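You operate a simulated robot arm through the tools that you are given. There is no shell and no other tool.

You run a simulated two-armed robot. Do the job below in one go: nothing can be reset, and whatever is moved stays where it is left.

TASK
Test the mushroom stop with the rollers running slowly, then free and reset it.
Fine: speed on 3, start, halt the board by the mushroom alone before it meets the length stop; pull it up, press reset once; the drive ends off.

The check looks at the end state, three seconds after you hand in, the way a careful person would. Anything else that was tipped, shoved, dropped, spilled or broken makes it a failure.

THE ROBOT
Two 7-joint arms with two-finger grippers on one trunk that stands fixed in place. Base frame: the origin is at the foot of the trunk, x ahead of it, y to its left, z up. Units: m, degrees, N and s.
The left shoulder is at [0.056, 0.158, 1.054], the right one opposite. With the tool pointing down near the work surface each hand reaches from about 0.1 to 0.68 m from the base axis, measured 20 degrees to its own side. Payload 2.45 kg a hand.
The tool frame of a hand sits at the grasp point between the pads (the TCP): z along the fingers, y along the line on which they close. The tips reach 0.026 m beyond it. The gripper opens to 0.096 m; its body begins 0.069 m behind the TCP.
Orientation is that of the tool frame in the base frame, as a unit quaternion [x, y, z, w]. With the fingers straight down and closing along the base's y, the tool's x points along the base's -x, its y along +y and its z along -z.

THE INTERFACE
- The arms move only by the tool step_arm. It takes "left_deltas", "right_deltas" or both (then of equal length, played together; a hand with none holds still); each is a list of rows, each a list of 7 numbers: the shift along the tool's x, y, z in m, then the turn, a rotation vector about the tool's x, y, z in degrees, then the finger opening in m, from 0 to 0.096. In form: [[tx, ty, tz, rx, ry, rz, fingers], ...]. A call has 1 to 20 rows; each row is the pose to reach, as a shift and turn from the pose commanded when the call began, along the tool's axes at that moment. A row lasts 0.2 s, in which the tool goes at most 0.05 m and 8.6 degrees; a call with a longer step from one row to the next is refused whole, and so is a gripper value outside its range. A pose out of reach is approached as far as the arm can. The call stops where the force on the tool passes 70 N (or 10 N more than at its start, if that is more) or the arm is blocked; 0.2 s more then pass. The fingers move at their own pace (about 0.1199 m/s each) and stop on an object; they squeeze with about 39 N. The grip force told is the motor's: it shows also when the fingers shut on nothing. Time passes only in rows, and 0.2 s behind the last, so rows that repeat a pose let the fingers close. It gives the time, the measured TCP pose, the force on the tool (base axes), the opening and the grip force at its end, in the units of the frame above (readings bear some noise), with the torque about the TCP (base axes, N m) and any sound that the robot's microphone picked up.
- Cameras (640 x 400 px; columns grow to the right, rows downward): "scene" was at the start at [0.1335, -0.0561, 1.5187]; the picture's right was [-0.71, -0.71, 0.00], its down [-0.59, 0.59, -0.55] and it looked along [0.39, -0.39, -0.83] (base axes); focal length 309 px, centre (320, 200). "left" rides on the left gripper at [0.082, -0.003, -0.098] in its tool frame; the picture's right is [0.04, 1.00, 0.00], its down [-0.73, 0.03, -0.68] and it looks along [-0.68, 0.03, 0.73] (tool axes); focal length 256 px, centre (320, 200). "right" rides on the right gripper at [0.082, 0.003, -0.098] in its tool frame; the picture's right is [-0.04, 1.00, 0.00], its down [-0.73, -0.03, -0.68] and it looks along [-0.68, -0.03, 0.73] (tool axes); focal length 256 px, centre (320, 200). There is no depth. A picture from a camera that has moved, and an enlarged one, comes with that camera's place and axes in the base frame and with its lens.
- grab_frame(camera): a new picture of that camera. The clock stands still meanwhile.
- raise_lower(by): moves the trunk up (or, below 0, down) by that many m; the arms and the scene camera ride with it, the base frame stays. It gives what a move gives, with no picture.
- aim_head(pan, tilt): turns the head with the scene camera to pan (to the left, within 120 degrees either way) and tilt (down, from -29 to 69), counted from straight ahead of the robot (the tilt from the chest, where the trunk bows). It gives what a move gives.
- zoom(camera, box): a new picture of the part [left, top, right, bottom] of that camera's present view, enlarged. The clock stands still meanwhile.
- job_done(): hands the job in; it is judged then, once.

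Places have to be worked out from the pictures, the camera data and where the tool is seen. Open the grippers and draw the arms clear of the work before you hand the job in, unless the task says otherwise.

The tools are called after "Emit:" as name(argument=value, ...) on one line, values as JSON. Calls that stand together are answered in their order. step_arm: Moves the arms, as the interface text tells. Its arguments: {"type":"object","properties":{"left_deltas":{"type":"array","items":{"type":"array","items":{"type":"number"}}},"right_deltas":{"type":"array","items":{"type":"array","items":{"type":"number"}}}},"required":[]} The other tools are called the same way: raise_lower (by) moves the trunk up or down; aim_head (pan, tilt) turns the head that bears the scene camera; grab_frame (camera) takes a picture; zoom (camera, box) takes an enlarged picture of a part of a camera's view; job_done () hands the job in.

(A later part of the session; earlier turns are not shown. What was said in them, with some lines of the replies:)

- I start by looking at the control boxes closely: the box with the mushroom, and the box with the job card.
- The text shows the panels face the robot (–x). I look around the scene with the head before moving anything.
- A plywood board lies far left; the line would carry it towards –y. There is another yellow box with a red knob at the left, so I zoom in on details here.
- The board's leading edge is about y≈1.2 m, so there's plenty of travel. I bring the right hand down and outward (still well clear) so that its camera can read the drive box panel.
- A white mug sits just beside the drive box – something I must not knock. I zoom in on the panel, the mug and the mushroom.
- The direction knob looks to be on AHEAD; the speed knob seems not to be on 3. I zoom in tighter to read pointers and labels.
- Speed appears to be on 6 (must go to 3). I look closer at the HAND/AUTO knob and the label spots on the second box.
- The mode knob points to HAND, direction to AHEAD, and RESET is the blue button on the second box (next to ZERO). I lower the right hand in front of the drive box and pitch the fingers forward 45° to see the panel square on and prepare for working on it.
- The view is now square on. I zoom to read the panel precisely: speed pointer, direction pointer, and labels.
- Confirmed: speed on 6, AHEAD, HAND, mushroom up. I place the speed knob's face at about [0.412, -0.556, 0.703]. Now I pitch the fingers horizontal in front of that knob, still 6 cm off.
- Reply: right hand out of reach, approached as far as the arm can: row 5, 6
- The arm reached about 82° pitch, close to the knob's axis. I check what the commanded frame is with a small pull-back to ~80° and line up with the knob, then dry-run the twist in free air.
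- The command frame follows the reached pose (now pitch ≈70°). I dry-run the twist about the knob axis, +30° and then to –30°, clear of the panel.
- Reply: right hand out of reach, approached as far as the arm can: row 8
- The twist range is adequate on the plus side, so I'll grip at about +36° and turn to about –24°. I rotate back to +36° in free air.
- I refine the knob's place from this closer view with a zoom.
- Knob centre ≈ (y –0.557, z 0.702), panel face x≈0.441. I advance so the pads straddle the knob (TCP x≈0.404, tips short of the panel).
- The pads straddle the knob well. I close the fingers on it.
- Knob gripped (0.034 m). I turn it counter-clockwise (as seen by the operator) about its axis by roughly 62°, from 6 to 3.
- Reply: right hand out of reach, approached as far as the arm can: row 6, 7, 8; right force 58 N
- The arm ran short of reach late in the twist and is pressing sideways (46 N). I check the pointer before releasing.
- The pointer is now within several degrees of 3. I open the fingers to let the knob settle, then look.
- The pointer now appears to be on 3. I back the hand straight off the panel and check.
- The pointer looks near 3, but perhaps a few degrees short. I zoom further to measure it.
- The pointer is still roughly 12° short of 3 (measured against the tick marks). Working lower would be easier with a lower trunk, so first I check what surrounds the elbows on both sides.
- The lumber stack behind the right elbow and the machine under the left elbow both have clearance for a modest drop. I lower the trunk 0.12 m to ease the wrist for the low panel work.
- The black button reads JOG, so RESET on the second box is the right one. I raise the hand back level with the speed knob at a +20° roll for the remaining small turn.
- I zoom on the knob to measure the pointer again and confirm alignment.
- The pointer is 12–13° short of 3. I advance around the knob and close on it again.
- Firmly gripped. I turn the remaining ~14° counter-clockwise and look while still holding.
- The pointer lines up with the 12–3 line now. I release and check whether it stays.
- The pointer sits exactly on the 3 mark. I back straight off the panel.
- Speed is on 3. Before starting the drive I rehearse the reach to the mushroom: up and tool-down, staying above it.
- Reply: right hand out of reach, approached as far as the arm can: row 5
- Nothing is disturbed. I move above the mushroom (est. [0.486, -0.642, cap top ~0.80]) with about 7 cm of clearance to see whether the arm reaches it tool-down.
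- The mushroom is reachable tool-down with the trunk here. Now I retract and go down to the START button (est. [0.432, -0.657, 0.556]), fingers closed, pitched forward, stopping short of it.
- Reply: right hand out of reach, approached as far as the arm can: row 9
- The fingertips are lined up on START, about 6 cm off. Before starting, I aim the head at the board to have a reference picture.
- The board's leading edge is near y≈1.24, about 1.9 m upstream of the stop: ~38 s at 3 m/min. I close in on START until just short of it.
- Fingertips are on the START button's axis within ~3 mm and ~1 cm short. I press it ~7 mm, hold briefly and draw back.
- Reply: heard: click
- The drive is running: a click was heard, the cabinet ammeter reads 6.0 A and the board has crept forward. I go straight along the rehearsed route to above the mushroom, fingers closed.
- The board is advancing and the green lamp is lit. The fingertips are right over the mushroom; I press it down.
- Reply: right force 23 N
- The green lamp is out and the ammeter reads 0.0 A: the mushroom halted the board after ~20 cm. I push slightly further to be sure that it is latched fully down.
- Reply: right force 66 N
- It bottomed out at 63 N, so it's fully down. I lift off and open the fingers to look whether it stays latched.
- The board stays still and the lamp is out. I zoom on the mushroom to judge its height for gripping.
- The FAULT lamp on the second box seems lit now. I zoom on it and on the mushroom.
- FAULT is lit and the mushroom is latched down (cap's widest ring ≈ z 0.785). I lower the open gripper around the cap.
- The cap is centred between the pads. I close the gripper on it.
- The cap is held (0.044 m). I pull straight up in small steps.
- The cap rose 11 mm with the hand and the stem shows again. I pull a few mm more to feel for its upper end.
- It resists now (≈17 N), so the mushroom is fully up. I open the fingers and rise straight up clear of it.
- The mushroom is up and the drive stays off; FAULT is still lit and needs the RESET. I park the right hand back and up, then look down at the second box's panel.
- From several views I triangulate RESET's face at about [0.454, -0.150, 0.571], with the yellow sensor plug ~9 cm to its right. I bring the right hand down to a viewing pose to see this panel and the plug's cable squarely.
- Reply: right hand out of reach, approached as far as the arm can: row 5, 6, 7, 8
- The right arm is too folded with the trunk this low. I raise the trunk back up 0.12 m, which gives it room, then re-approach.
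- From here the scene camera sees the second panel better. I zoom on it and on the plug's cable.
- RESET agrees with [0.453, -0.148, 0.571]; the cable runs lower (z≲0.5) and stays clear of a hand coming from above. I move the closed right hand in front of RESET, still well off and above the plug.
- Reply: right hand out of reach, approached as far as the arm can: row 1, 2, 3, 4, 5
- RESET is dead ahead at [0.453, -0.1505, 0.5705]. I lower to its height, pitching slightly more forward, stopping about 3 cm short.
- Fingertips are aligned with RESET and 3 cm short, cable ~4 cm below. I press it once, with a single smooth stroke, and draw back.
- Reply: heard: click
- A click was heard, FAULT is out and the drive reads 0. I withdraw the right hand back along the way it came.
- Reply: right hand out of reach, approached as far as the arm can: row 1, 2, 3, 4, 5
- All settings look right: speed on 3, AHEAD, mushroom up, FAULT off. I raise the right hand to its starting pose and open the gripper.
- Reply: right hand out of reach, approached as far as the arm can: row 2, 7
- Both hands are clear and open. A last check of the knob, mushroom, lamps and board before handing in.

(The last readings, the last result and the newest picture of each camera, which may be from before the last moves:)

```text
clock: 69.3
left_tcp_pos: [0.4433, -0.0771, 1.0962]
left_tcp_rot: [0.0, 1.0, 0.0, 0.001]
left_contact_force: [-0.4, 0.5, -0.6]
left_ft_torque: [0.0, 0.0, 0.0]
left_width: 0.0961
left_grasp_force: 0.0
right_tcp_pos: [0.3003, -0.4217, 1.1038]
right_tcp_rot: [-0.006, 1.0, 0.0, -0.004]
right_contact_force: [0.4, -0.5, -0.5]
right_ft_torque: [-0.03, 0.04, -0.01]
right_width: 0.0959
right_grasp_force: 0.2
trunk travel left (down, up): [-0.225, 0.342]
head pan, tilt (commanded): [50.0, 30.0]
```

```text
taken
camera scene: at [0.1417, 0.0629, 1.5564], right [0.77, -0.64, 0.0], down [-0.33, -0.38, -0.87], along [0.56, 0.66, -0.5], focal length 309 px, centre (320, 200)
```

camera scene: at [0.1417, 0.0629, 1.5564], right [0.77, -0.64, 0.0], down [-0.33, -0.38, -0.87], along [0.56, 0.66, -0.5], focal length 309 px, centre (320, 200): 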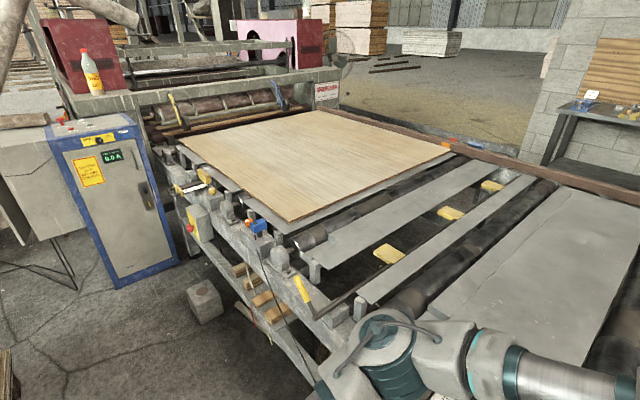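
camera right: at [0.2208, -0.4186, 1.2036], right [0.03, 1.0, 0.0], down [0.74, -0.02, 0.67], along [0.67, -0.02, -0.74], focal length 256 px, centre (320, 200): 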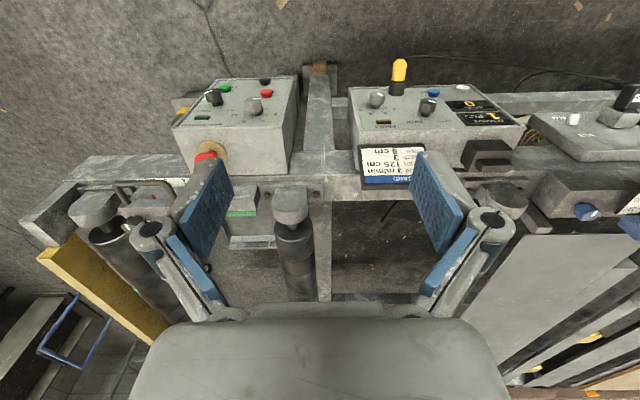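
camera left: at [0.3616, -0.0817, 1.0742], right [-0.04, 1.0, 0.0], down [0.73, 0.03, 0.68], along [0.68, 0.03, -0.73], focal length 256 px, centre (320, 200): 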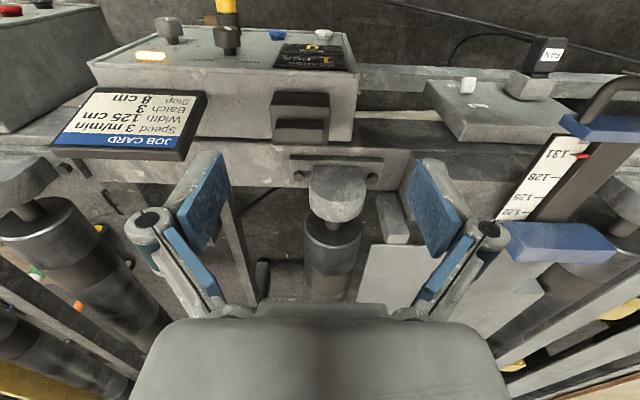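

Everything checks out: speed is on 3, direction on AHEAD and the mushroom is up. Both lamps are out, the ammeter reads 0.0 A, and the board is stopped well short of the length stop. Both hands are open and clear, so I hand in the job.

Emit:
job_done()

```text
The job is handed in.
```

The mushroom stop works. With the speed on 3, it halted the moving board after about 20 cm, well short of the length stop. I then pulled it back up, reset it, and handed in the job.

- **Speed:** I turned the knob from 6 to 3. The first grip left it about 12° short of the mark, so I gripped it again and brought the pointer exactly onto 3.
- **Start and stop:** I pressed START and the board moved ahead. Pressing the mushroom alone stopped it. The run lamp went out, the ammeter fell to 0.0 A and the FAULT lamp lit.
- **Free and reset:** I pulled the mushroom up until it resisted, then pressed the blue RESET once. FAULT went out and the drive stayed off.

The BOARDS counter on the second box went from 0 to 1 during the run; I left it as it is. Nothing else was touched, and both hands are open and clear of the work.
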